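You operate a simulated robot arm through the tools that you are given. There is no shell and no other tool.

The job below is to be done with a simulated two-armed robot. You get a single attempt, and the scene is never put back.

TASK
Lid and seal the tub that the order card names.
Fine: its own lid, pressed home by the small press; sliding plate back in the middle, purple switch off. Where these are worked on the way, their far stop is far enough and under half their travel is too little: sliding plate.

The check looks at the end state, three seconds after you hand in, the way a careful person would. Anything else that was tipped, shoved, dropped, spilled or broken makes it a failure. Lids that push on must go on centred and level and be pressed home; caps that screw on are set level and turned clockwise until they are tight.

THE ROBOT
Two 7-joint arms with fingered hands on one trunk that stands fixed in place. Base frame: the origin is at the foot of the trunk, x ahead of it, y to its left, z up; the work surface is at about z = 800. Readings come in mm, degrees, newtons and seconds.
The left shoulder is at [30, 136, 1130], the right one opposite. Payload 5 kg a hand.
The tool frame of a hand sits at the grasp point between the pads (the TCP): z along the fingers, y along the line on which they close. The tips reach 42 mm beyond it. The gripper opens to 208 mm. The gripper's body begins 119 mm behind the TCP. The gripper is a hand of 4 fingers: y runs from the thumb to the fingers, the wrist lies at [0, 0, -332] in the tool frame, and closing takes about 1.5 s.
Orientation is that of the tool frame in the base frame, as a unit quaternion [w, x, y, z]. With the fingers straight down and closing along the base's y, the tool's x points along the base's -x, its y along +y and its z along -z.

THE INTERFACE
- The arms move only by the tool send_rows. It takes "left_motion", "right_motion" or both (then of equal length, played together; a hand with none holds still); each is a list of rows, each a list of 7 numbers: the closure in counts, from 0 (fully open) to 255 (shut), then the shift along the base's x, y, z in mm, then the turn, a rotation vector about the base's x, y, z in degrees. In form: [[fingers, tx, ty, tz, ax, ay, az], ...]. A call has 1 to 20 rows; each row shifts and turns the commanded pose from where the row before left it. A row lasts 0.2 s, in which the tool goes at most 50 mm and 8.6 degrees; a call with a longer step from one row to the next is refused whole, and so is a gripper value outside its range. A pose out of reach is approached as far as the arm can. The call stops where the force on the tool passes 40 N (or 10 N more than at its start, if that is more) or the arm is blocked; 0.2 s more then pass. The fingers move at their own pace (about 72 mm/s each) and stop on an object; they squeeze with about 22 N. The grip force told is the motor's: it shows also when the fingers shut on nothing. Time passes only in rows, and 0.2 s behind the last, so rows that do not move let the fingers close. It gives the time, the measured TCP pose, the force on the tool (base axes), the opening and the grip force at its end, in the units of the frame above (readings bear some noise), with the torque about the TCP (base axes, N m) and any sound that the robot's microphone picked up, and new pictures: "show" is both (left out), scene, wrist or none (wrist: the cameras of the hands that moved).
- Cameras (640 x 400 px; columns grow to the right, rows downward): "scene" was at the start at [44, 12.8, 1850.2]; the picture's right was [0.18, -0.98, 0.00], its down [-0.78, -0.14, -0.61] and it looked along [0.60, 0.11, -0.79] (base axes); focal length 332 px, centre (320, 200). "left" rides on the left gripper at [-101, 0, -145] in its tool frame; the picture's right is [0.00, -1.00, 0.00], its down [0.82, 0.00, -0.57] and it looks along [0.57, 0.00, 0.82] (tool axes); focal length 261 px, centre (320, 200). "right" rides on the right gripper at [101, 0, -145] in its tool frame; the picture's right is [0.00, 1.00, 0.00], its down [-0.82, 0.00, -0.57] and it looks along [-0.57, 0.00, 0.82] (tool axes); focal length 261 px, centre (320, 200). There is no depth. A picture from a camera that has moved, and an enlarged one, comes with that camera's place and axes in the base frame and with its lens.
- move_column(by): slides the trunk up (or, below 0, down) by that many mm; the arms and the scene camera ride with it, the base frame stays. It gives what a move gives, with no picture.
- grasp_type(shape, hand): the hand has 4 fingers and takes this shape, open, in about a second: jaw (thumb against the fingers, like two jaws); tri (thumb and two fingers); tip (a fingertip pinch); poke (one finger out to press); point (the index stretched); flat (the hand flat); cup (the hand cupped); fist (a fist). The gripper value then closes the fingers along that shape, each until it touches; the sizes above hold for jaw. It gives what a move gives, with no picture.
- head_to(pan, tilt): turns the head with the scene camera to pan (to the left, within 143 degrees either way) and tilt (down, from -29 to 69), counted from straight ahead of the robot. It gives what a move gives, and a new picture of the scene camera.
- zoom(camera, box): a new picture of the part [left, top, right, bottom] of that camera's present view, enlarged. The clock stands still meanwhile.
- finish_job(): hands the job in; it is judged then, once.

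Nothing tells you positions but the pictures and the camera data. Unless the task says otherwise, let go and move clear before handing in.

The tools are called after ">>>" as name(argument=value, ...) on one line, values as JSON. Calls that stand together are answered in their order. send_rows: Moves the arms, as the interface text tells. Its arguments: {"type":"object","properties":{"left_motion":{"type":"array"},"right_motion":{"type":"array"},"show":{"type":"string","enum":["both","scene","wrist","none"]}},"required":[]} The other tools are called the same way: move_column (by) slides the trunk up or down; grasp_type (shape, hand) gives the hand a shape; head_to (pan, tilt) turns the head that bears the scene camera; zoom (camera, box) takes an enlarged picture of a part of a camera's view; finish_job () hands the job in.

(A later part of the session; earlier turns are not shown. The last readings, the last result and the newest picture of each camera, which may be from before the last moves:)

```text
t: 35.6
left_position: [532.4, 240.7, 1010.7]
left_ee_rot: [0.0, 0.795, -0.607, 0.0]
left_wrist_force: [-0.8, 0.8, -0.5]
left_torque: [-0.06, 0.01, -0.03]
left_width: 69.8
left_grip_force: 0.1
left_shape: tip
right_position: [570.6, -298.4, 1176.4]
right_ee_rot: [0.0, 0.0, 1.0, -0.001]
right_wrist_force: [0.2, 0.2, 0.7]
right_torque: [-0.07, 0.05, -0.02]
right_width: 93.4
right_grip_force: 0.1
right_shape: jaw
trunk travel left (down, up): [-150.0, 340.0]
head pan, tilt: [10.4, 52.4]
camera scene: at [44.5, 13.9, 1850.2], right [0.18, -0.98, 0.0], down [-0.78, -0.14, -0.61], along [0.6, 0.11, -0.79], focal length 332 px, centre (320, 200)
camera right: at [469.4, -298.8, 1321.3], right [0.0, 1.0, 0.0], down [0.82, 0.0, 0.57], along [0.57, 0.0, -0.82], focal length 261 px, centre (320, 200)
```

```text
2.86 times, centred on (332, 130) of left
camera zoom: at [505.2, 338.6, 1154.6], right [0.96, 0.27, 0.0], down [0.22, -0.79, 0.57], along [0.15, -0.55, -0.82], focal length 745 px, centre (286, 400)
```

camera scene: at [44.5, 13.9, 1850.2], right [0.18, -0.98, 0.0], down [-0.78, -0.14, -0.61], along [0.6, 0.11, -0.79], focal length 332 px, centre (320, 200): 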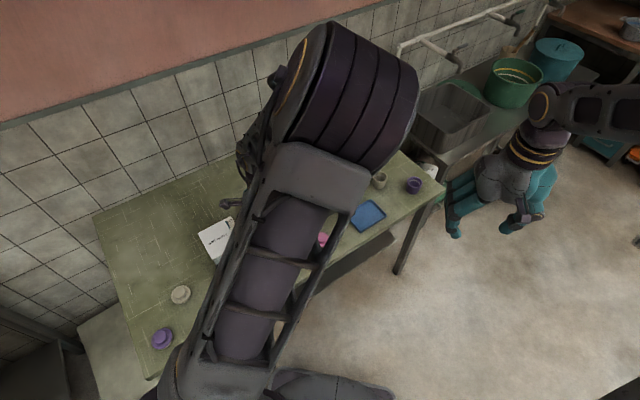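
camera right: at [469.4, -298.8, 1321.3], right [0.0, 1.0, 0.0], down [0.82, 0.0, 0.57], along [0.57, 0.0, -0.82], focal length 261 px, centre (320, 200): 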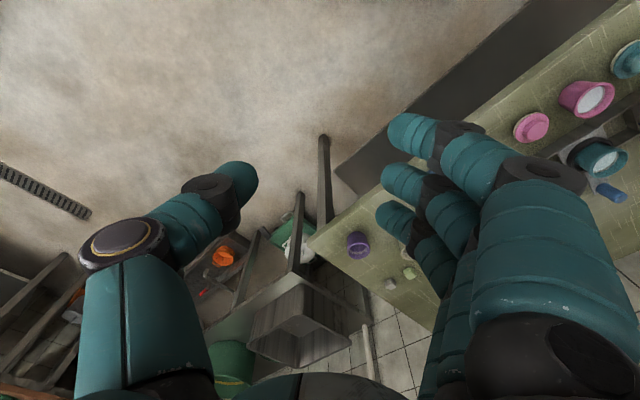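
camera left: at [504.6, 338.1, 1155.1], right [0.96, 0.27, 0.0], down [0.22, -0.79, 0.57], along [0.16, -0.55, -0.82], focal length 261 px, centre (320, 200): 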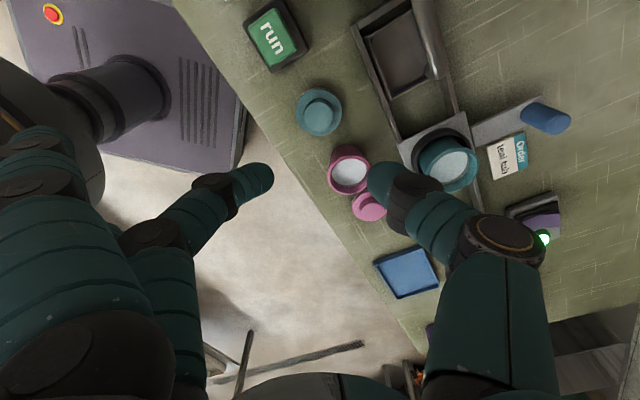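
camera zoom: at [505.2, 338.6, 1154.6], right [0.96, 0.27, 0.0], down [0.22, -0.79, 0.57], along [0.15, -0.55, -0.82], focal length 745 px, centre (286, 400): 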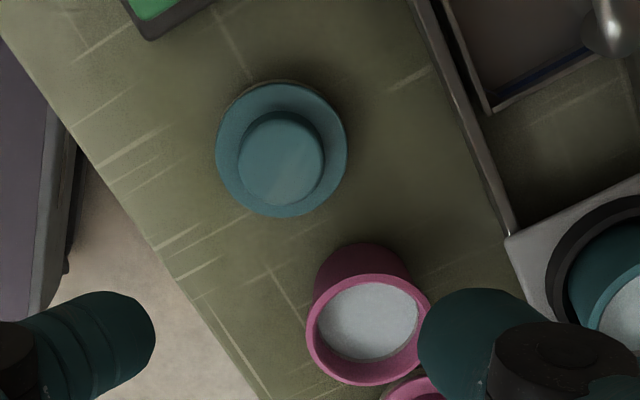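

The lid is well in view and the pink tub is clear of the thumb's path. I'll lower step by step, watching the force.

>>> send_rows(left_motion=[[170, -1, 0, -20, 0, 0, 0], [170, 0, 0, -35, 0, 0, 0], [170, 0, 0, -35, 0, 0, 0], [170, 0, 0, -20, 0, 0, 0], [170, 0, 0, 0, 0, 0, 0]], show="wrist")

>>> zoom(camera="left", box=[208, 80, 432, 220])

```text
t: 36.8
left_position: [530.7, 240.0, 900.4]
left_ee_rot: [0.0, 0.795, -0.606, 0.0]
left_wrist_force: [-0.1, 0.2, 0.1]
left_torque: [-0.01, 0.01, -0.02]
left_width: 69.6
left_grip_force: 0.0
left_shape: tip
right_position: [571.3, -300.1, 1175.2]
right_ee_rot: [-0.001, 0.0, 1.0, 0.0]
right_wrist_force: [0.1, -0.2, 0.3]
right_torque: [0.01, -0.05, 0.0]
right_width: 93.3
right_grip_force: 0.2
right_shape: jaw
trunk travel left (down, up): [-150.0, 340.0]
head pan, tilt: [10.4, 52.4]
camera left: at [503.2, 338.1, 1044.8], right [0.96, 0.27, 0.0], down [0.22, -0.79, 0.57], along [0.15, -0.55, -0.82], focal length 261 px, centre (320, 200)
```

left: 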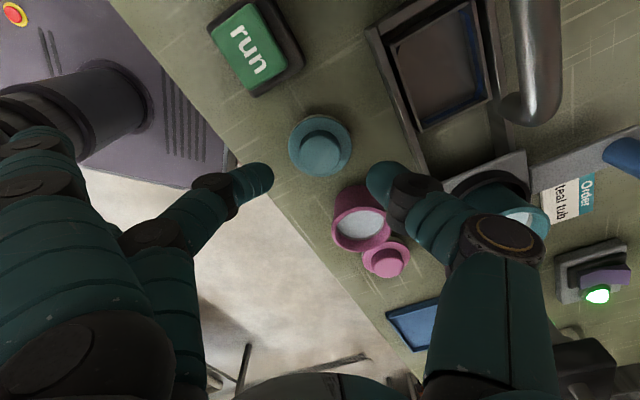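

```text
2.86 times, centred on (320, 150) of left
camera zoom: at [503.2, 338.1, 1044.8], right [0.96, 0.27, 0.0], down [0.22, -0.79, 0.57], along [0.15, -0.55, -0.82], focal length 745 px, centre (320, 343)
```

zoom: 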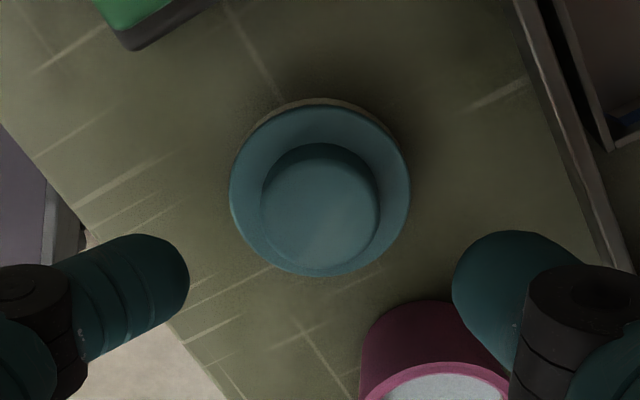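

The knob is centred between the fingertips. I'll lower toward z ≈ 860.

>>> send_rows(left_motion=[[170, 0, 0.5, -14, 0, 0, 0], [170, 0, 0, -12, 0, 0, 0], [170, 0, 0, -8, 0, 0, 0], [170, 0, 0, -4, 0, 0, 0], [170, 0, 0, 0, 0, 0, 0]], show="wrist")

>>> zoom(camera="left", box=[208, 100, 432, 240])

```text
t: 38.0
left_position: [531.2, 239.4, 862.7]
left_ee_rot: [0.0, 0.795, -0.606, 0.0]
left_wrist_force: [1.2, -0.1, 0.5]
left_torque: [-0.01, -0.01, 0.0]
left_width: 69.7
left_grip_force: 0.1
left_shape: tip
right_position: [571.2, -299.5, 1174.9]
right_ee_rot: [0.0, 0.0, 1.0, -0.001]
right_wrist_force: [0.8, -0.2, -0.4]
right_torque: [0.02, 0.0, 0.03]
right_width: 93.6
right_grip_force: 0.1
right_shape: jaw
trunk travel left (down, up): [-150.0, 340.0]
head pan, tilt: [10.4, 52.4]
camera left: at [503.1, 337.9, 1007.2], right [0.96, 0.27, 0.0], down [0.22, -0.79, 0.57], along [0.15, -0.55, -0.82], focal length 261 px, centre (320, 200)
```

left: 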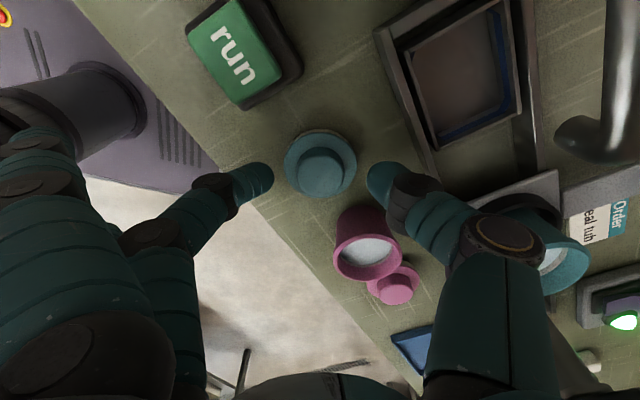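

```text
2.86 times, centred on (320, 170) of left
camera zoom: at [503.1, 337.9, 1007.2], right [0.96, 0.27, 0.0], down [0.22, -0.79, 0.57], along [0.15, -0.55, -0.82], focal length 745 px, centre (320, 286)
```

zoom: 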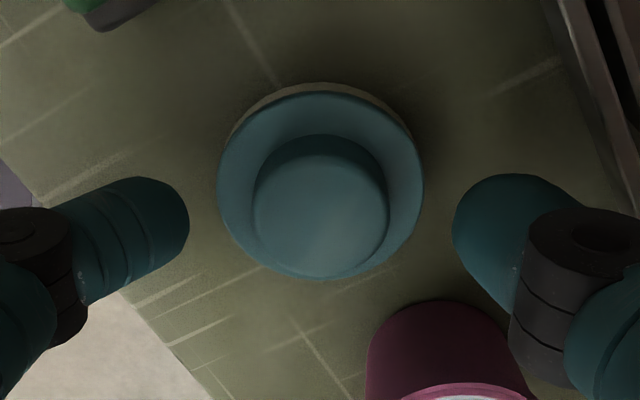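

The fingertips are level with the knob's top, so I need about 5 mm more. I'll go down and then close on the knob.

>>> send_rows(left_motion=[[170, 0, 0, -3, 0, 0, 0], [170, 0, 0, -2, 0, 0, 0], [170, 0, 0, 0, 0, 0, 0]], show="none")

```text
t: 38.8
left_position: [530.3, 240.6, 857.0]
left_ee_rot: [0.0, 0.795, -0.606, 0.001]
left_wrist_force: [-0.2, 0.2, -0.6]
left_torque: [-0.01, 0.02, 0.04]
left_width: 70.1
left_grip_force: 0.0
left_shape: tip
right_position: [570.6, -299.8, 1174.3]
right_ee_rot: [0.0, 0.0, 1.0, 0.0]
right_wrist_force: [0.0, 0.1, 0.2]
right_torque: [-0.02, -0.02, 0.01]
right_width: 93.5
right_grip_force: 0.0
right_shape: jaw
trunk travel left (down, up): [-150.0, 340.0]
head pan, tilt: [10.4, 52.4]
```

>>> send_rows(left_motion=[[190, 0, 0, 0, 0, 0, 0], [205, 0, 0, 0, 0, 0, 0], [255, 0, 0, 0, 0, 0, 0], [255, 0, 0, 0, 0, 0, 0], [255, 0, 0, 0, 0, 0, 0]], show="wrist")

>>> zoom(camera="left", box=[208, 100, 432, 240])

```text
t: 40.0
left_position: [529.8, 240.3, 858.8]
left_ee_rot: [0.0, 0.795, -0.606, 0.0]
left_wrist_force: [-2.8, -1.6, 16.2]
left_torque: [-0.06, 0.35, 0.0]
left_width: 39.0
left_grip_force: 22.1
left_shape: tip
right_position: [569.4, -299.3, 1175.7]
right_ee_rot: [0.0, 0.0, 1.0, 0.001]
right_wrist_force: [-0.6, 0.1, -0.5]
right_torque: [0.02, 0.01, -0.01]
right_width: 93.2
right_grip_force: 0.1
right_shape: jaw
trunk travel left (down, up): [-150.0, 340.0]
head pan, tilt: [10.4, 52.4]
camera left: at [502.4, 338.1, 1002.3], right [0.96, 0.27, 0.0], down [0.22, -0.79, 0.57], along [0.15, -0.55, -0.82], focal length 261 px, centre (320, 200)
```

left: 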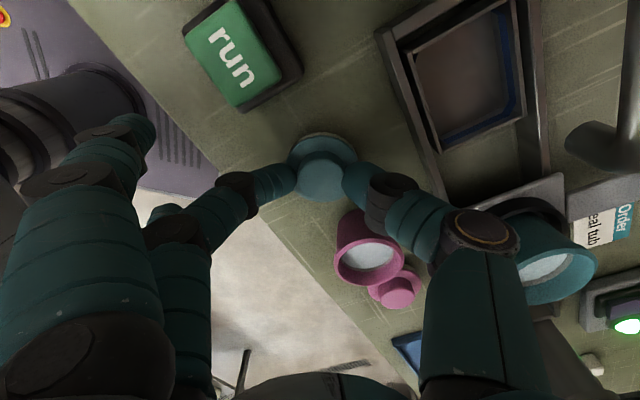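

```text
2.86 times, centred on (320, 170) of left
camera zoom: at [502.4, 338.1, 1002.3], right [0.96, 0.27, 0.0], down [0.22, -0.79, 0.57], along [0.15, -0.55, -0.82], focal length 745 px, centre (320, 286)
```

zoom: 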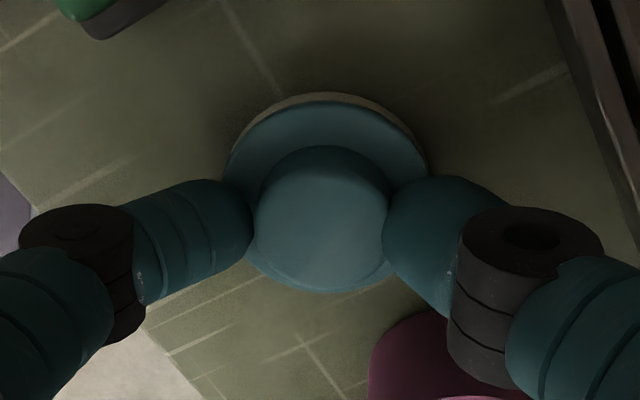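

The knob is gripped with an opening of 39 mm, and the tips press lightly on the disc. I'll lift slowly and check that the lid stays level.

>>> send_rows(left_motion=[[255, 0, 0, 2, 0, 0, 0], [255, 0, 0, 3, 0, 0, 0], [255, 0, 0, 5, 0, 0, 0], [255, 0, 0, 10, 0, 0, 0], [255, 0, 0, 15, 0, 0, 0], [255, 0, 0, 15, 0, 0, 0], [255, 0, 0, 0, 0, 0, 0]], show="wrist")

>>> zoom(camera="left", box=[208, 100, 432, 240])

```text
t: 41.6
left_position: [530.9, 240.7, 908.1]
left_ee_rot: [-0.001, 0.795, -0.606, 0.0]
left_wrist_force: [0.2, -0.8, 0.3]
left_torque: [-0.01, 0.03, 0.01]
left_width: 36.6
left_grip_force: 22.0
left_shape: tip
right_position: [570.7, -298.9, 1175.1]
right_ee_rot: [0.0, 0.0, 1.0, 0.0]
right_wrist_force: [0.5, 0.6, -1.3]
right_torque: [-0.02, 0.01, -0.02]
right_width: 93.5
right_grip_force: 0.1
right_shape: jaw
trunk travel left (down, up): [-150.0, 340.0]
head pan, tilt: [10.4, 52.4]
camera left: at [503.8, 338.6, 1051.8], right [0.96, 0.27, 0.0], down [0.22, -0.79, 0.57], along [0.15, -0.55, -0.82], focal length 261 px, centre (320, 200)
```

left: 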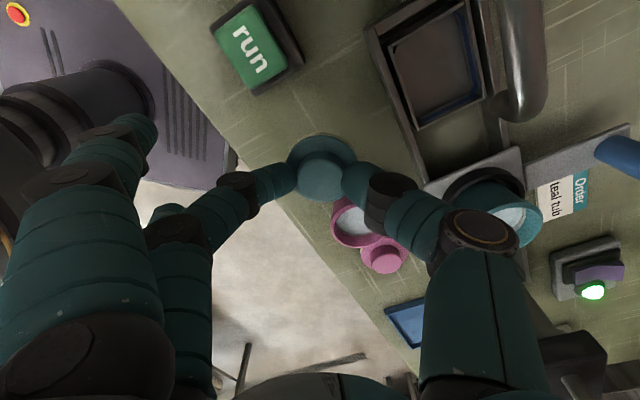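

```text
2.86 times, centred on (320, 170) of left
camera zoom: at [503.8, 338.6, 1051.8], right [0.96, 0.27, 0.0], down [0.22, -0.79, 0.57], along [0.15, -0.55, -0.82], focal length 745 px, centre (320, 286)
```

zoom: 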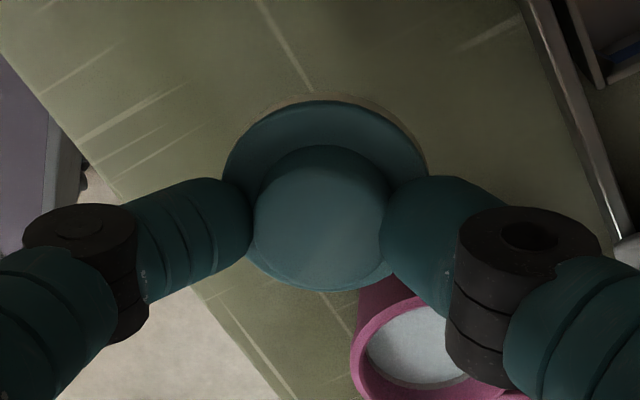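

The lid is lifted and close to level. I'll raise it and carry it over the tub in the ring, stopping well above the rim.

>>> send_rows(left_motion=[[255, 0, 0, 15, 0, 0, 0], [255, 0, 0, 25, 0, 0, 0], [255, 4, 0, 25, 0, 0, 0], [255, 15, 0, 10, 0, 0, 0], [255, 22, 0, 0, 0, 0, 0], [255, 25, 0, 0, 0, 0, 0], [255, 25, 0, 0, 0, 0, 0], [255, 25, 0, 0, 0, 0, 0], [255, 22, -1, 0, 0, 0, 0], [255, 15, -1, 0, 0, 0, 0], [255, 7.6, -0.5, 0, 0, 0, 0], [255, 0, 0, 0, 0, 0, 0]], show="both")

>>> zoom(camera="left", box=[208, 60, 432, 200])

```text
t: 44.2
left_position: [691.1, 237.8, 982.6]
left_ee_rot: [0.0, 0.796, -0.606, 0.0]
left_wrist_force: [-0.8, -0.7, -0.7]
left_torque: [-0.04, 0.01, 0.01]
left_width: 36.7
left_grip_force: 22.4
left_shape: tip
right_position: [570.2, -298.5, 1175.6]
right_ee_rot: [0.0, 0.001, 1.0, 0.0]
right_wrist_force: [0.2, 0.5, -0.1]
right_torque: [0.01, -0.04, 0.0]
right_width: 93.6
right_grip_force: 0.0
right_shape: jaw
trunk travel left (down, up): [-150.0, 340.0]
head pan, tilt: [10.4, 52.4]
camera scene: at [43.8, 12.6, 1850.2], right [0.18, -0.98, 0.0], down [-0.78, -0.14, -0.61], along [0.6, 0.11, -0.79], focal length 332 px, centre (320, 200)
camera left: at [664.6, 334.7, 1127.3], right [0.96, 0.27, 0.0], down [0.22, -0.79, 0.57], along [0.15, -0.55, -0.82], focal length 261 px, centre (320, 200)
```

scene: 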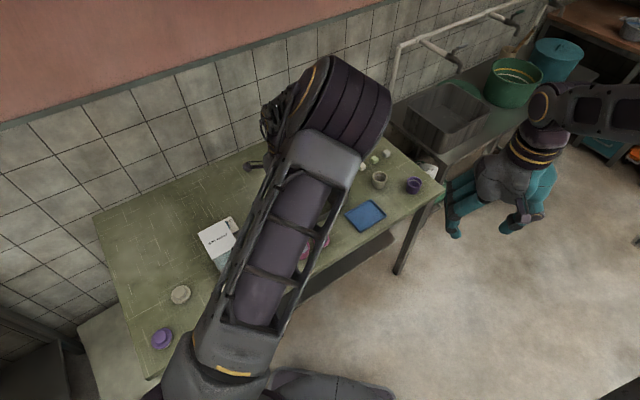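
left: 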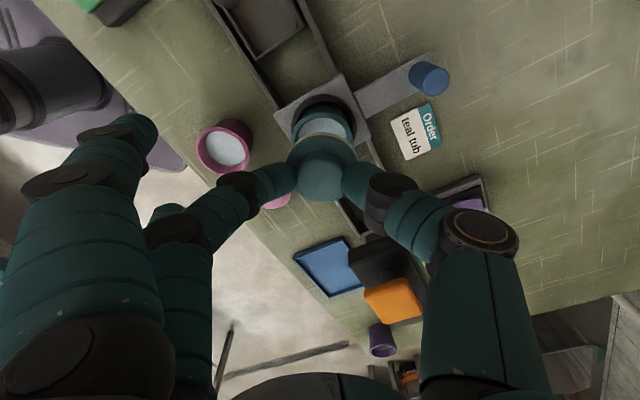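

```text
2.86 times, centred on (320, 130) of left
camera zoom: at [664.6, 334.7, 1127.3], right [0.96, 0.27, 0.0], down [0.22, -0.79, 0.57], along [0.15, -0.55, -0.82], focal length 745 px, centre (320, 400)
```

zoom: 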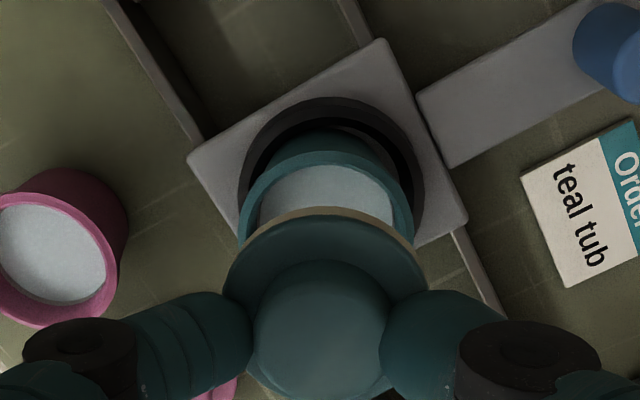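

The lid hangs about 38 mm above the rim and lines up within 1–2 mm. I'll lower partway and check the alignment again.

>>> send_rows(left_motion=[[255, 0.5, 0.5, -10, 0, 0, 0], [255, 0, 0.5, -10, 0, 0, 0], [255, 0, 0, -6, 0, 0, 0], [255, 0, 0, 0, 0, 0, 0]], show="wrist")

>>> zoom(camera="left", box=[240, 90, 400, 190])

```text
t: 45.2
left_position: [692.6, 238.6, 958.3]
left_ee_rot: [0.0, 0.795, -0.606, 0.0]
left_wrist_force: [-0.4, -0.7, 0.8]
left_torque: [0.01, -0.02, 0.01]
left_width: 37.0
left_grip_force: 22.3
left_shape: tip
right_position: [570.4, -299.6, 1175.9]
right_ee_rot: [0.0, 0.0, 1.0, 0.001]
right_wrist_force: [0.8, 0.0, 0.6]
right_torque: [0.02, 0.02, 0.0]
right_width: 93.3
right_grip_force: 0.1
right_shape: jaw
trunk travel left (down, up): [-150.0, 340.0]
head pan, tilt: [10.4, 52.4]
camera left: at [665.7, 336.7, 1101.5], right [0.96, 0.27, 0.0], down [0.22, -0.79, 0.57], along [0.15, -0.55, -0.82], focal length 261 px, centre (320, 200)
```

left: 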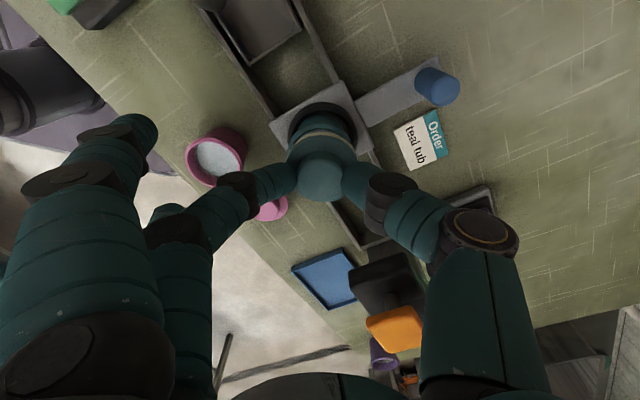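

```text
4.00 times, centred on (320, 140) of left
camera zoom: at [665.7, 336.7, 1101.5], right [0.96, 0.27, 0.0], down [0.22, -0.79, 0.57], along [0.15, -0.55, -0.82], focal length 1043 px, centre (320, 440)
```

zoom: 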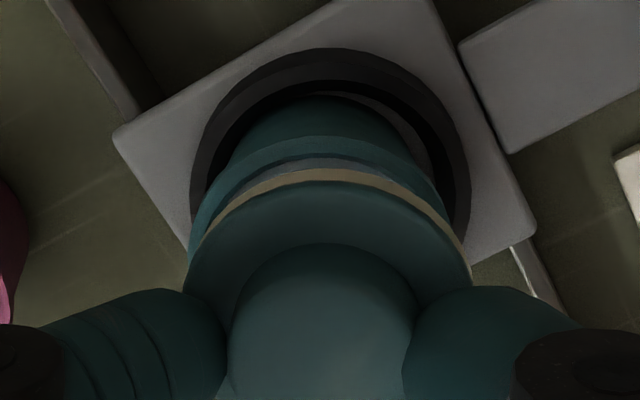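

The lid sits about 1.3 mm too far to the right in this view. I'll correct that and lower to just above the rim.

>>> send_rows(left_motion=[[255, -1.3, -0.3, -3, 0, 0, 0], [255, 0, 0, -4, 0, 0, 0], [255, 0, 0, -3, 0, 0, 0], [255, 0, 0, 0, 0, 0, 0]], show="wrist")

>>> zoom(camera="left", box=[256, 100, 384, 180])

```text
t: 46.2
left_position: [691.8, 237.9, 947.3]
left_ee_rot: [-0.001, 0.795, -0.606, 0.0]
left_wrist_force: [-0.5, 0.4, -0.3]
left_torque: [0.03, 0.02, -0.01]
left_width: 36.7
left_grip_force: 22.3
left_shape: tip
right_position: [571.2, -299.4, 1176.1]
right_ee_rot: [0.0, 0.0, 1.0, 0.0]
right_wrist_force: [-0.3, -0.2, 0.2]
right_torque: [-0.02, 0.03, -0.01]
right_width: 93.5
right_grip_force: 0.0
right_shape: jaw
trunk travel left (down, up): [-150.0, 340.0]
head pan, tilt: [10.4, 52.4]
camera left: at [663.6, 336.3, 1091.1], right [0.96, 0.27, 0.0], down [0.22, -0.79, 0.57], along [0.15, -0.55, -0.82], focal length 261 px, centre (320, 200)
```

left: 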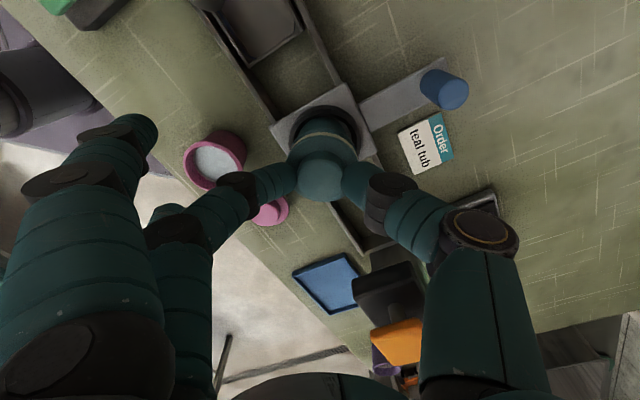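

```text
5.00 times, centred on (320, 140) of left
camera zoom: at [663.6, 336.3, 1091.1], right [0.96, 0.27, 0.0], down [0.22, -0.79, 0.57], along [0.15, -0.55, -0.82], focal length 1303 px, centre (320, 500)
```

zoom: 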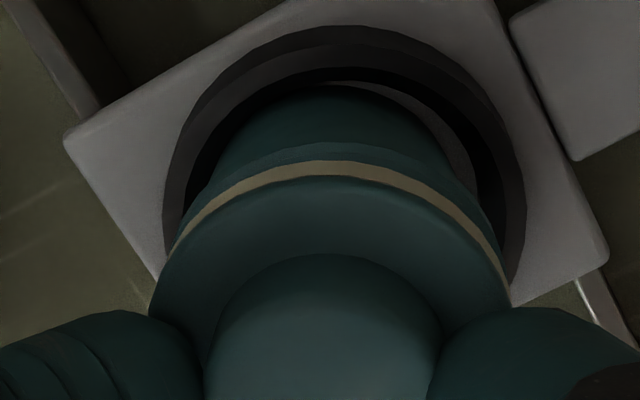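

From the rim's outline, the tub is about 1.7 mm to the right and 1 mm nearer than the lid. I'll shift back accordingly and then lower to contact.

>>> send_rows(left_motion=[[255, 1.4, 1.3, 0, 0, 0, 0], [255, 0, 0, 0, 0, 0, 0]], show="none")

>>> zoom(camera="left", box=[256, 100, 384, 180])

```text
t: 46.8
left_position: [693.2, 239.8, 946.7]
left_ee_rot: [0.0, 0.795, -0.606, 0.0]
left_wrist_force: [0.1, -0.1, -0.3]
left_torque: [0.03, 0.01, 0.05]
left_width: 36.7
left_grip_force: 22.0
left_shape: tip
right_position: [570.7, -298.8, 1175.7]
right_ee_rot: [0.0, 0.0, 1.0, 0.0]
right_wrist_force: [-0.8, -0.5, 0.5]
right_torque: [-0.03, -0.02, 0.02]
right_width: 93.4
right_grip_force: 0.0
right_shape: jaw
trunk travel left (down, up): [-150.0, 340.0]
head pan, tilt: [10.4, 52.4]
```

```text
5.00 times, centred on (320, 140) of left
camera zoom: at [665.1, 337.6, 1091.0], right [0.96, 0.27, 0.0], down [0.22, -0.79, 0.57], along [0.15, -0.55, -0.82], focal length 1303 px, centre (320, 500)
```

zoom: 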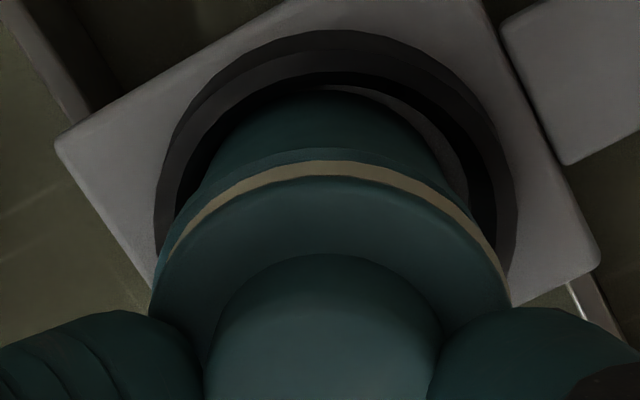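

The lid and rim now line up within a millimetre. I'll lower 1 mm at a time until I feel the rim.

>>> send_rows(left_motion=[[255, 0, 0, -1, 0, 0, 0], [255, 0, 0, -1, 0, 0, 0], [255, 0, 0, 0, 0, 0, 0]], show="none")

```text
t: 47.6
left_position: [690.9, 239.2, 944.1]
left_ee_rot: [0.0, 0.795, -0.606, 0.001]
left_wrist_force: [-0.1, -0.1, 0.0]
left_torque: [-0.01, 0.06, 0.02]
left_width: 36.8
left_grip_force: 21.9
left_shape: tip
right_position: [571.4, -300.3, 1175.5]
right_ee_rot: [0.0, 0.0, 1.0, 0.0]
right_wrist_force: [-0.5, 0.0, 0.5]
right_torque: [-0.01, -0.02, 0.01]
right_width: 93.5
right_grip_force: 0.1
right_shape: jaw
trunk travel left (down, up): [-150.0, 340.0]
head pan, tilt: [10.4, 52.4]
```

>>> send_rows(left_motion=[[255, 0, 0, -1, 0, 0, 0], [255, 0, 0, -1, 0, 0, 0], [255, 0, 0, 0, 0, 0, 0]], show="none")

>>> zoom(camera="left", box=[256, 100, 384, 180])

```text
t: 48.4
left_position: [692.3, 239.8, 941.9]
left_ee_rot: [0.001, 0.795, -0.606, 0.0]
left_wrist_force: [-0.6, 0.1, -0.1]
left_torque: [-0.02, 0.01, -0.04]
left_width: 36.7
left_grip_force: 21.7
left_shape: tip
right_position: [571.1, -298.5, 1175.0]
right_ee_rot: [0.0, 0.0, 1.0, -0.001]
right_wrist_force: [0.4, -0.3, -0.8]
right_torque: [-0.02, -0.02, 0.01]
right_width: 93.3
right_grip_force: 0.1
right_shape: jaw
trunk travel left (down, up): [-150.0, 340.0]
head pan, tilt: [10.4, 52.4]
```

```text
5.00 times, centred on (320, 140) of left
camera zoom: at [665.1, 337.0, 1087.1], right [0.96, 0.27, 0.0], down [0.22, -0.79, 0.57], along [0.15, -0.55, -0.82], focal length 1303 px, centre (320, 500)
```

zoom: 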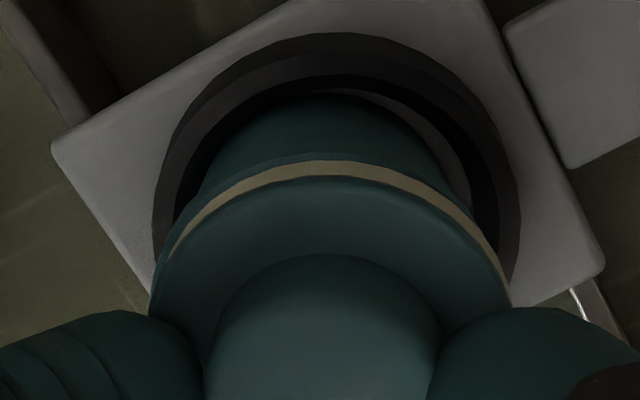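

There is no contact yet, so I continue downward in small steps.

>>> send_rows(left_motion=[[255, 0, 0, -1, 0, 0, 0], [255, 0, 0, -1, 0, 0, 0], [255, 0, 0, 0, 0, 0, 0]], show="none")

```text
t: 49.2
left_position: [691.6, 238.8, 941.2]
left_ee_rot: [0.001, 0.796, -0.606, -0.001]
left_wrist_force: [0.6, 0.1, -0.6]
left_torque: [0.0, 0.04, 0.0]
left_width: 36.5
left_grip_force: 22.0
left_shape: tip
right_position: [570.0, -299.2, 1175.3]
right_ee_rot: [0.0, 0.0, 1.0, 0.0]
right_wrist_force: [0.5, -0.3, -0.1]
right_torque: [0.0, 0.0, 0.02]
right_width: 93.4
right_grip_force: 0.0
right_shape: jaw
trunk travel left (down, up): [-150.0, 340.0]
head pan, tilt: [10.4, 52.4]
```

>>> send_rows(left_motion=[[255, 0, 0, -1, 0, 0, 0], [255, 0, 0, -1, 0, 0, 0], [255, 0, 0, 0, 0, 0, 0]], show="none")

>>> zoom(camera="left", box=[256, 100, 384, 180])

```text
t: 50.0
left_position: [692.6, 240.9, 939.2]
left_ee_rot: [0.001, 0.795, -0.606, 0.0]
left_wrist_force: [0.2, 0.1, -0.2]
left_torque: [0.0, 0.01, -0.01]
left_width: 36.7
left_grip_force: 22.2
left_shape: tip
right_position: [571.1, -299.7, 1175.4]
right_ee_rot: [0.0, -0.001, 1.0, 0.0]
right_wrist_force: [0.6, -0.1, -0.5]
right_torque: [-0.02, -0.01, 0.03]
right_width: 93.2
right_grip_force: 0.1
right_shape: jaw
trunk travel left (down, up): [-150.0, 340.0]
head pan, tilt: [10.4, 52.4]
```

```text
5.00 times, centred on (320, 140) of left
camera zoom: at [664.7, 337.2, 1083.0], right [0.96, 0.27, 0.0], down [0.22, -0.79, 0.57], along [0.15, -0.55, -0.82], focal length 1303 px, centre (320, 500)
```

zoom: 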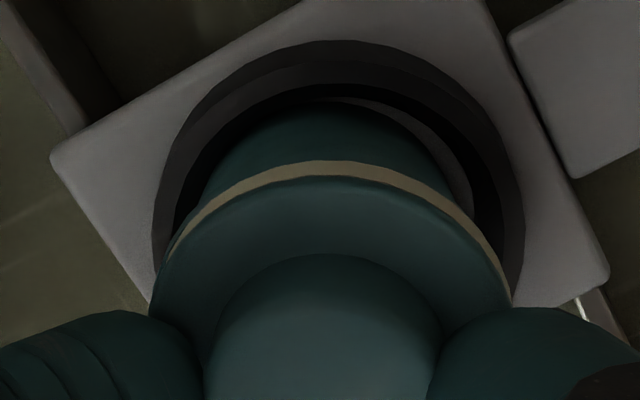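

Still no contact, so the rim is a little lower than estimated. I continue down with force checks.

>>> send_rows(left_motion=[[255, 0, 0, -1, 0, 0, 0], [255, 0, 0, -1, 0, 0, 0], [255, 0, 0, 0, 0, 0, 0]], show="none")

```text
t: 50.8
left_position: [692.9, 239.8, 937.9]
left_ee_rot: [-0.001, 0.796, -0.606, 0.0]
left_wrist_force: [-1.0, -0.3, 9.4]
left_torque: [0.03, 0.25, 0.05]
left_width: 36.7
left_grip_force: 22.1
left_shape: tip
right_position: [570.7, -299.7, 1175.7]
right_ee_rot: [-0.001, 0.001, 1.0, 0.0]
right_wrist_force: [0.7, 0.5, 0.2]
right_torque: [0.0, -0.02, 0.01]
right_width: 93.4
right_grip_force: 0.0
right_shape: jaw
trunk travel left (down, up): [-150.0, 340.0]
head pan, tilt: [10.4, 52.4]
```

There is contact at 9 N, first on the −x side, so the lid hangs slightly tilted. I'll look before deciding.

>>> zoom(camera="left", box=[256, 100, 384, 180])

>>> send_rows(left_motion=[[255, 0, 0, -0.7, 0, 0, 0], [255, 0, 0, 0, 0, 0, 0]], show="none")

>>> zoom(camera="left", box=[256, 100, 384, 180])

```text
5.00 times, centred on (320, 140) of left
camera zoom: at [664.3, 337.0, 1081.6], right [0.96, 0.27, 0.0], down [0.22, -0.79, 0.57], along [0.15, -0.55, -0.82], focal length 1303 px, centre (320, 500)
```

zoom: 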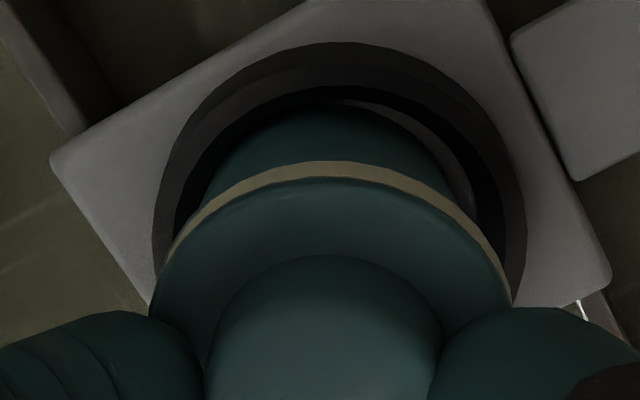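

```text
t: 51.4
left_position: [690.5, 239.6, 937.3]
left_ee_rot: [-0.001, 0.795, -0.607, 0.0]
left_wrist_force: [-1.1, -0.7, 17.9]
left_torque: [-0.1, 0.47, 0.0]
left_width: 37.1
left_grip_force: 21.8
left_shape: tip
right_position: [570.5, -299.2, 1175.8]
right_ee_rot: [0.0, 0.0, 1.0, 0.001]
right_wrist_force: [0.7, -0.4, 0.0]
right_torque: [0.01, -0.03, -0.02]
right_width: 93.2
right_grip_force: 0.1
right_shape: jaw
trunk travel left (down, up): [-150.0, 340.0]
head pan, tilt: [10.4, 52.4]
```

```text
5.00 times, centred on (320, 140) of left
camera zoom: at [663.9, 337.2, 1081.2], right [0.96, 0.27, 0.0], down [0.22, -0.79, 0.57], along [0.16, -0.55, -0.82], focal length 1303 px, centre (320, 500)
```

zoom: 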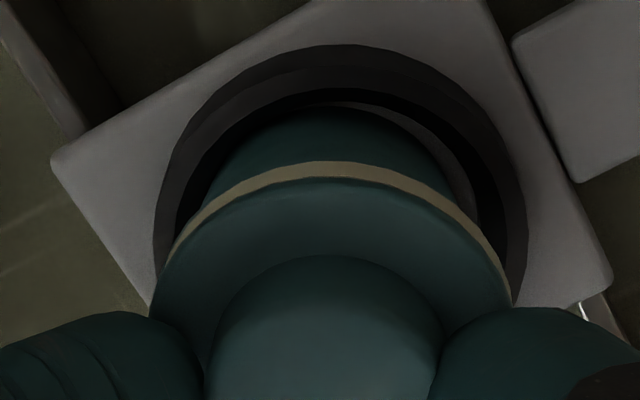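

The lid rests on the rim on one side. I'll ease off the load and open the fingers so that it settles by its own weight.

>>> send_rows(left_motion=[[255, 0, 0, 1, 0, 0, 0], [235, 0, 0, 0.3, 0, 0, 0], [215, 0, 0, 0, 0, 0, 0], [195, 0, 0, 0, 0, 0, 0], [175, 0, 0, 0, 0, 0, 0], [168, 0, 0, 0, 0, 0, 0], [168, 0, 0, 0, 0, 0, 0]], show="wrist")

>>> zoom(camera="left", box=[240, 100, 400, 200])

```text
t: 53.0
left_position: [691.8, 239.4, 937.3]
left_ee_rot: [0.0, 0.796, -0.605, 0.0]
left_wrist_force: [0.1, 0.5, -0.2]
left_torque: [0.02, 0.0, 0.0]
left_width: 70.3
left_grip_force: 0.1
left_shape: tip
right_position: [570.2, -298.7, 1175.4]
right_ee_rot: [0.0, -0.001, 1.0, 0.0]
right_wrist_force: [-0.2, 1.0, 0.5]
right_torque: [0.0, 0.01, 0.0]
right_width: 93.4
right_grip_force: 0.1
right_shape: jaw
trunk travel left (down, up): [-150.0, 340.0]
head pan, tilt: [10.4, 52.4]
camera left: at [664.4, 336.8, 1081.8], right [0.96, 0.27, 0.0], down [0.22, -0.79, 0.57], along [0.15, -0.55, -0.82], focal length 261 px, centre (320, 200)
```

left: 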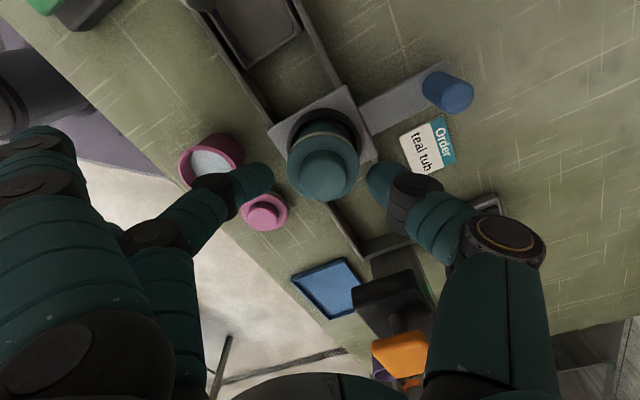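

```text
4.00 times, centred on (320, 150) of left
camera zoom: at [664.4, 336.8, 1081.8], right [0.96, 0.27, 0.0], down [0.22, -0.79, 0.57], along [0.15, -0.55, -0.82], focal length 1043 px, centre (320, 400)
```

zoom: 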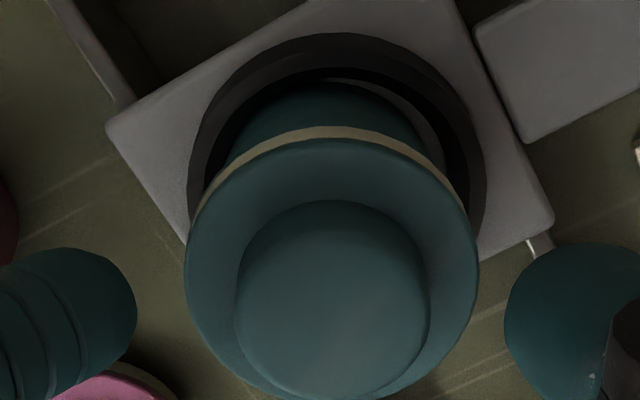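

The lid sits on the tub. I'll lift the left hand straight up and then look at how level it is.

>>> send_rows(left_motion=[[160, 0, 0, 5, 0, 0, 0], [150, 0, 0, 15, 0, 0, 0], [150, 0, 0, 25, 0, 0, 0], [150, 0, 0, 30, 0, 0, 0], [150, 0, 0, 30, 0, 0, 0], [150, 0, 0, 0, 0, 0, 0]], show="wrist")

>>> zoom(camera="left", box=[240, 60, 400, 160])

```text
t: 54.4
left_position: [691.5, 237.9, 1041.6]
left_ee_rot: [0.0, 0.795, -0.606, 0.0]
left_wrist_force: [0.7, -0.3, -0.1]
left_torque: [0.01, 0.01, 0.01]
left_width: 84.6
left_grip_force: 0.0
left_shape: tip
right_position: [570.7, -299.2, 1176.2]
right_ee_rot: [-0.001, 0.0, 1.0, 0.0]
right_wrist_force: [1.1, 0.5, -0.3]
right_torque: [-0.03, 0.05, 0.0]
right_width: 93.2
right_grip_force: 0.0
right_shape: jaw
trunk travel left (down, up): [-150.0, 340.0]
head pan, tilt: [10.4, 52.4]
camera left: at [663.8, 336.4, 1185.8], right [0.96, 0.27, 0.0], down [0.22, -0.79, 0.57], along [0.15, -0.55, -0.82], focal length 261 px, centre (320, 200)
```

left: 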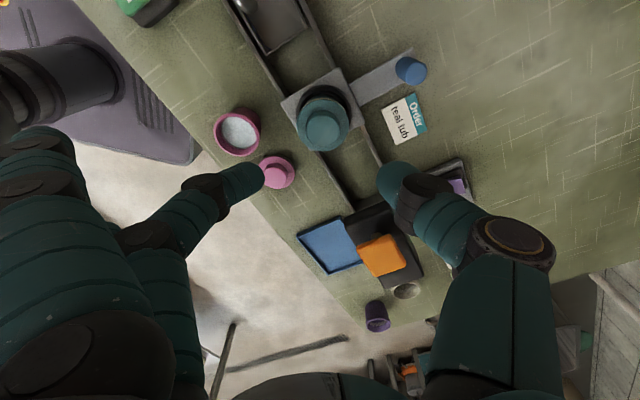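

```text
4.00 times, centred on (320, 110) of left
camera zoom: at [663.8, 336.4, 1185.8], right [0.96, 0.27, 0.0], down [0.22, -0.79, 0.57], along [0.15, -0.55, -0.82], focal length 1043 px, centre (320, 560)
```

zoom: 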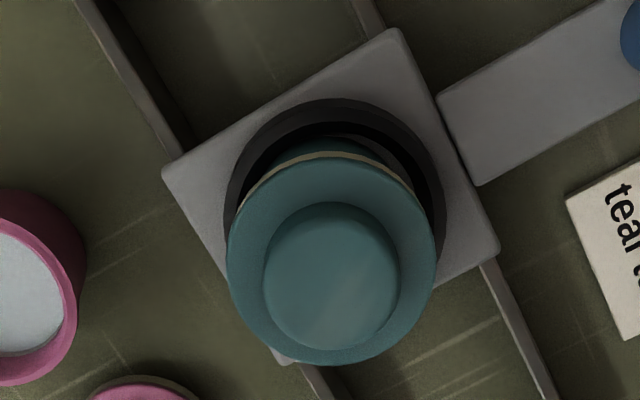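

The lid looks well seated on the rim. Next I bring the left hand up and round to the blue knob of the sliding plate, with fingers and thumb on either side of it along the track.

>>> send_rows(left_motion=[[150, 0, 0, 23, 0, 0, 0], [150, 0, 0, 23, 0, 0, 0], [150, 0, 0, 23, 0, 0, 0], [150, 9, 9, 0, 0, 0, -7.4], [150, 9, 9, 0, 0, 0, -7.4], [150, 9, 9, 0, 0, 0, -7.4], [150, 9, 9, 0, 0, 0, -7.4], [150, 9, 9, 0, 0, 0, -7.4], [150, 9, 9, 0, 0, 0, -7.4], [150, 9, 9, 0, 0, 0, -7.6], [150, 10, 10, 0, 0, 0, -7.6], [150, 0, 0, 0, 0, 0, 0]], show="both")

>>> zoom(camera="left", box=[200, 60, 440, 210])

```text
t: 57.0
left_position: [764.7, 312.5, 1111.2]
left_ee_rot: [-0.001, -0.389, 0.921, 0.0]
left_wrist_force: [0.3, 0.4, 0.7]
left_torque: [0.08, -0.01, 0.02]
left_width: 84.9
left_grip_force: 0.0
left_shape: tip
right_position: [571.0, -300.0, 1175.8]
right_ee_rot: [0.0, 0.0, 1.0, 0.001]
right_wrist_force: [0.7, -0.3, 0.4]
right_torque: [0.03, -0.05, 0.01]
right_width: 93.3
right_grip_force: 0.1
right_shape: jaw
trunk travel left (down, up): [-150.0, 340.0]
head pan, tilt: [10.4, 52.4]
camera scene: at [43.5, 11.9, 1850.3], right [0.18, -0.98, 0.0], down [-0.78, -0.14, -0.61], along [0.6, 0.11, -0.79], focal length 332 px, centre (320, 200)
camera left: at [835.0, 386.1, 1255.9], right [0.72, -0.7, 0.0], down [-0.57, -0.59, 0.57], along [-0.4, -0.41, -0.82], focal length 261 px, centre (320, 200)
```

scene: 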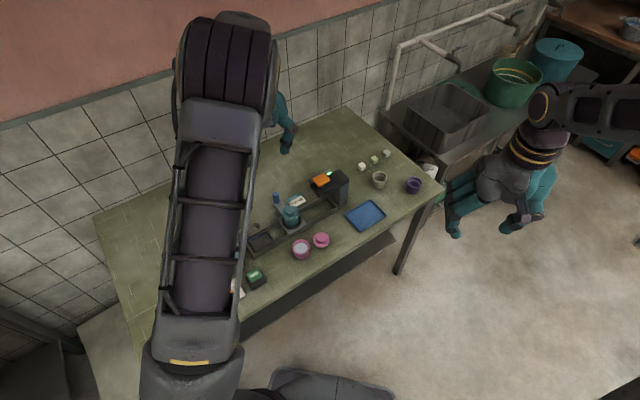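
left: 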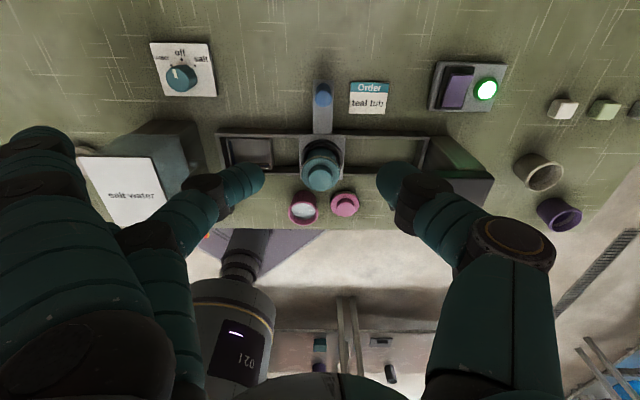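

```text
2.67 times, centred on (320, 135) of left
camera zoom: at [835.0, 386.1, 1255.9], right [0.72, -0.7, 0.0], down [-0.57, -0.59, 0.57], along [-0.4, -0.41, -0.82], focal length 695 px, centre (320, 373)
```

zoom: 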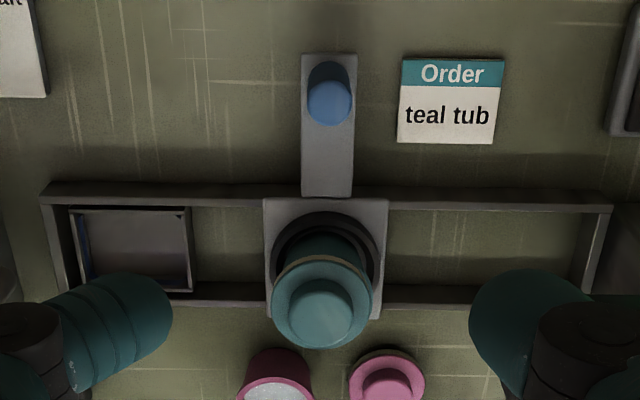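

The view is very clear from here: the frame, the plate, the knob, the card and the switch. I'll enlarge to measure the track's direction and the knob exactly.

>>> zoom(camera="left", box=[205, 75, 325, 150])

>>> zoom(camera="left", box=[315, 75, 435, 200])

>>> zoom(camera="left", box=[420, 50, 516, 125])

>>> zoom(camera="scene", box=[270, 185, 318, 240])

```text
5.33 times, centred on (265, 112) of left
camera zoom: at [835.0, 386.1, 1255.9], right [0.72, -0.7, 0.0], down [-0.57, -0.59, 0.57], along [-0.4, -0.41, -0.82], focal length 1390 px, centre (613, 667)
```

zoom: 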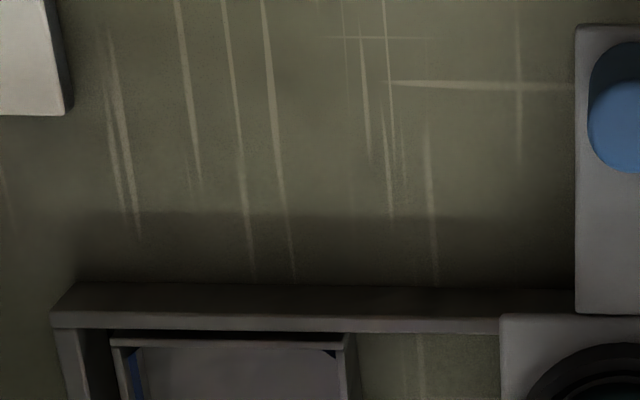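

```text
3.20 times, centred on (375, 138) of left
camera zoom: at [835.0, 386.1, 1255.9], right [0.72, -0.7, 0.0], down [-0.57, -0.59, 0.57], along [-0.4, -0.41, -0.82], focal length 834 px, centre (144, 400)
```

zoom: 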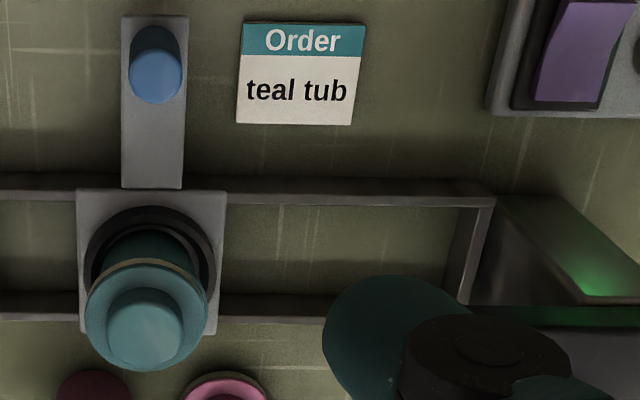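

```text
5.33 times, centred on (468, 88) of left
camera zoom: at [835.0, 386.1, 1255.9], right [0.72, -0.7, 0.0], down [-0.57, -0.59, 0.57], along [-0.4, -0.41, -0.82], focal length 1390 px, centre (-469, 800)
```

zoom: 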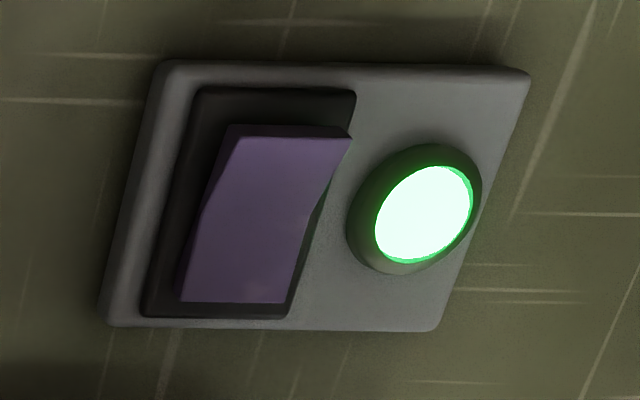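

```text
7.27 times, centred on (294, 212) of scene
camera zoom: at [43.5, 11.9, 1850.3], right [0.18, -0.98, 0.0], down [-0.78, -0.14, -0.61], along [0.6, 0.11, -0.79], focal length 2414 px, centre (509, 109)
```

zoom: 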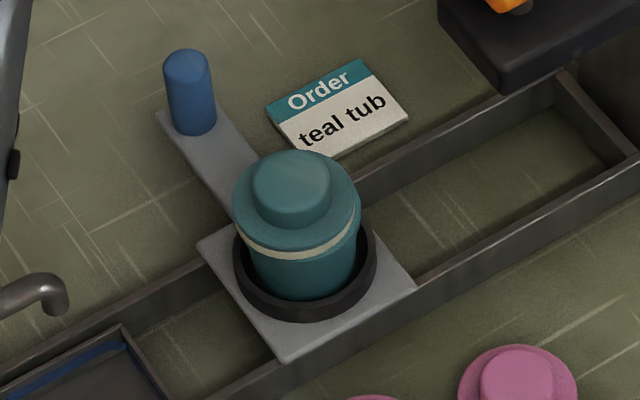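

The knob's axis is at about [775.5, 315.5], reaching from z 838 to 882. I'll take one closer look at the lid on the tub before sliding.

>>> zoom(camera="scene", box=[276, 200, 308, 232])

>>> zoom(camera="left", box=[290, 120, 354, 200])

```text
12.50 times, centred on (292, 216) of scene
camera zoom: at [43.5, 11.9, 1850.3], right [0.18, -0.98, 0.0], down [-0.78, -0.14, -0.61], along [0.6, 0.11, -0.79], focal length 4149 px, centre (670, 0)
```

zoom: 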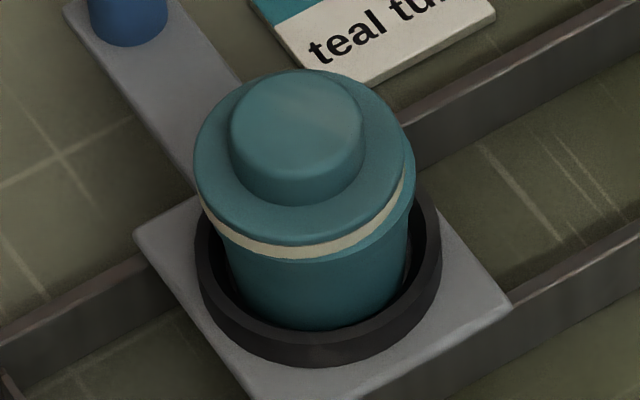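

```text
5.00 times, centred on (322, 160) of left
camera zoom: at [835.0, 386.1, 1255.9], right [0.72, -0.7, 0.0], down [-0.57, -0.59, 0.57], along [-0.4, -0.41, -0.82], focal length 1303 px, centre (310, 400)
```

zoom: 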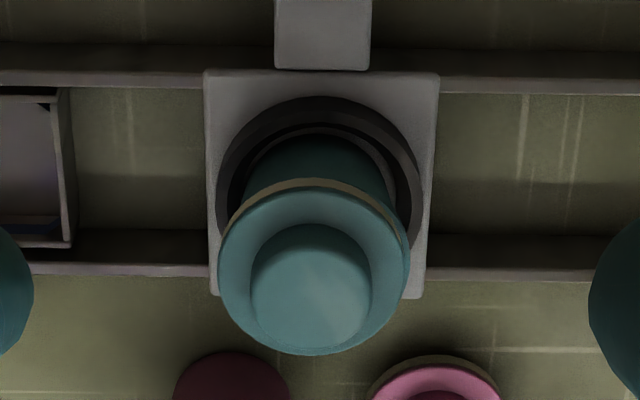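

The lid is level and within about 2 mm of the tub's centre. Now I'll centre the left hand over the blue knob and lower it.

>>> send_rows(left_motion=[[170, 5, 1.5, -30, 0, 0, 0], [170, 5.8, 1.5, -40, 0, 0, 0], [170, 0, 0, -40, 0, 0, 0], [170, 0, 0, -35, 0, 0, 0], [170, 0, 0, 0, 0, 0, 0]], show="both")

>>> zoom(camera="left", box=[200, 80, 440, 230])

```text
t: 58.2
left_position: [774.8, 313.3, 964.1]
left_ee_rot: [0.001, -0.389, 0.921, 0.0]
left_wrist_force: [-0.6, -0.3, 1.0]
left_torque: [0.04, -0.05, -0.01]
left_width: 69.7
left_grip_force: 0.0
left_shape: tip
right_position: [570.3, -299.7, 1176.3]
right_ee_rot: [0.001, 0.0, 1.0, -0.001]
right_wrist_force: [0.2, 0.3, 0.9]
right_torque: [0.03, -0.09, 0.01]
right_width: 93.6
right_grip_force: 0.0
right_shape: jaw
trunk travel left (down, up): [-150.0, 340.0]
head pan, tilt: [10.4, 52.4]
camera scene: at [42.9, 12.5, 1850.3], right [0.18, -0.98, 0.0], down [-0.78, -0.14, -0.61], along [0.6, 0.11, -0.79], focal length 332 px, centre (320, 200)
camera left: at [845.0, 387.3, 1108.8], right [0.72, -0.69, 0.0], down [-0.57, -0.59, 0.57], along [-0.4, -0.41, -0.82], focal length 261 px, centre (320, 200)
```

scene: 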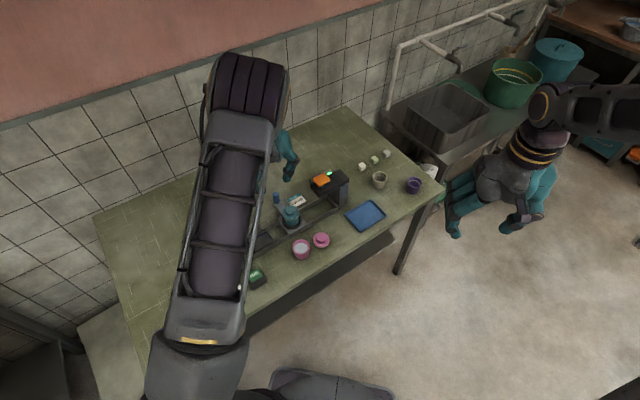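
left: 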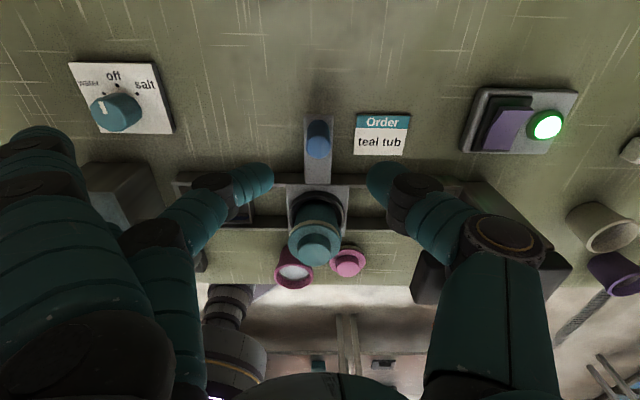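

```text
2.67 times, centred on (320, 155) of left
camera zoom: at [845.0, 387.3, 1108.8], right [0.72, -0.69, 0.0], down [-0.57, -0.59, 0.57], along [-0.4, -0.41, -0.82], focal length 695 px, centre (320, 320)
```

zoom: 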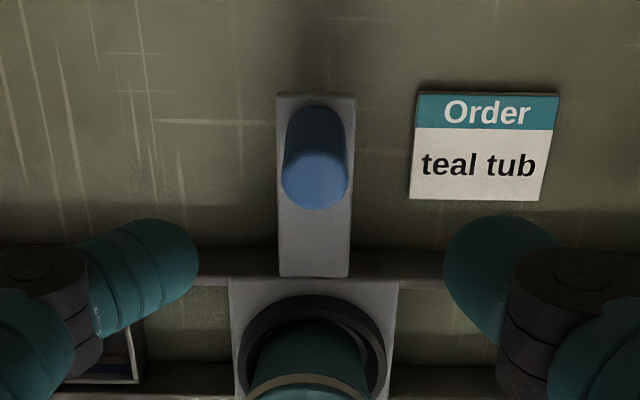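

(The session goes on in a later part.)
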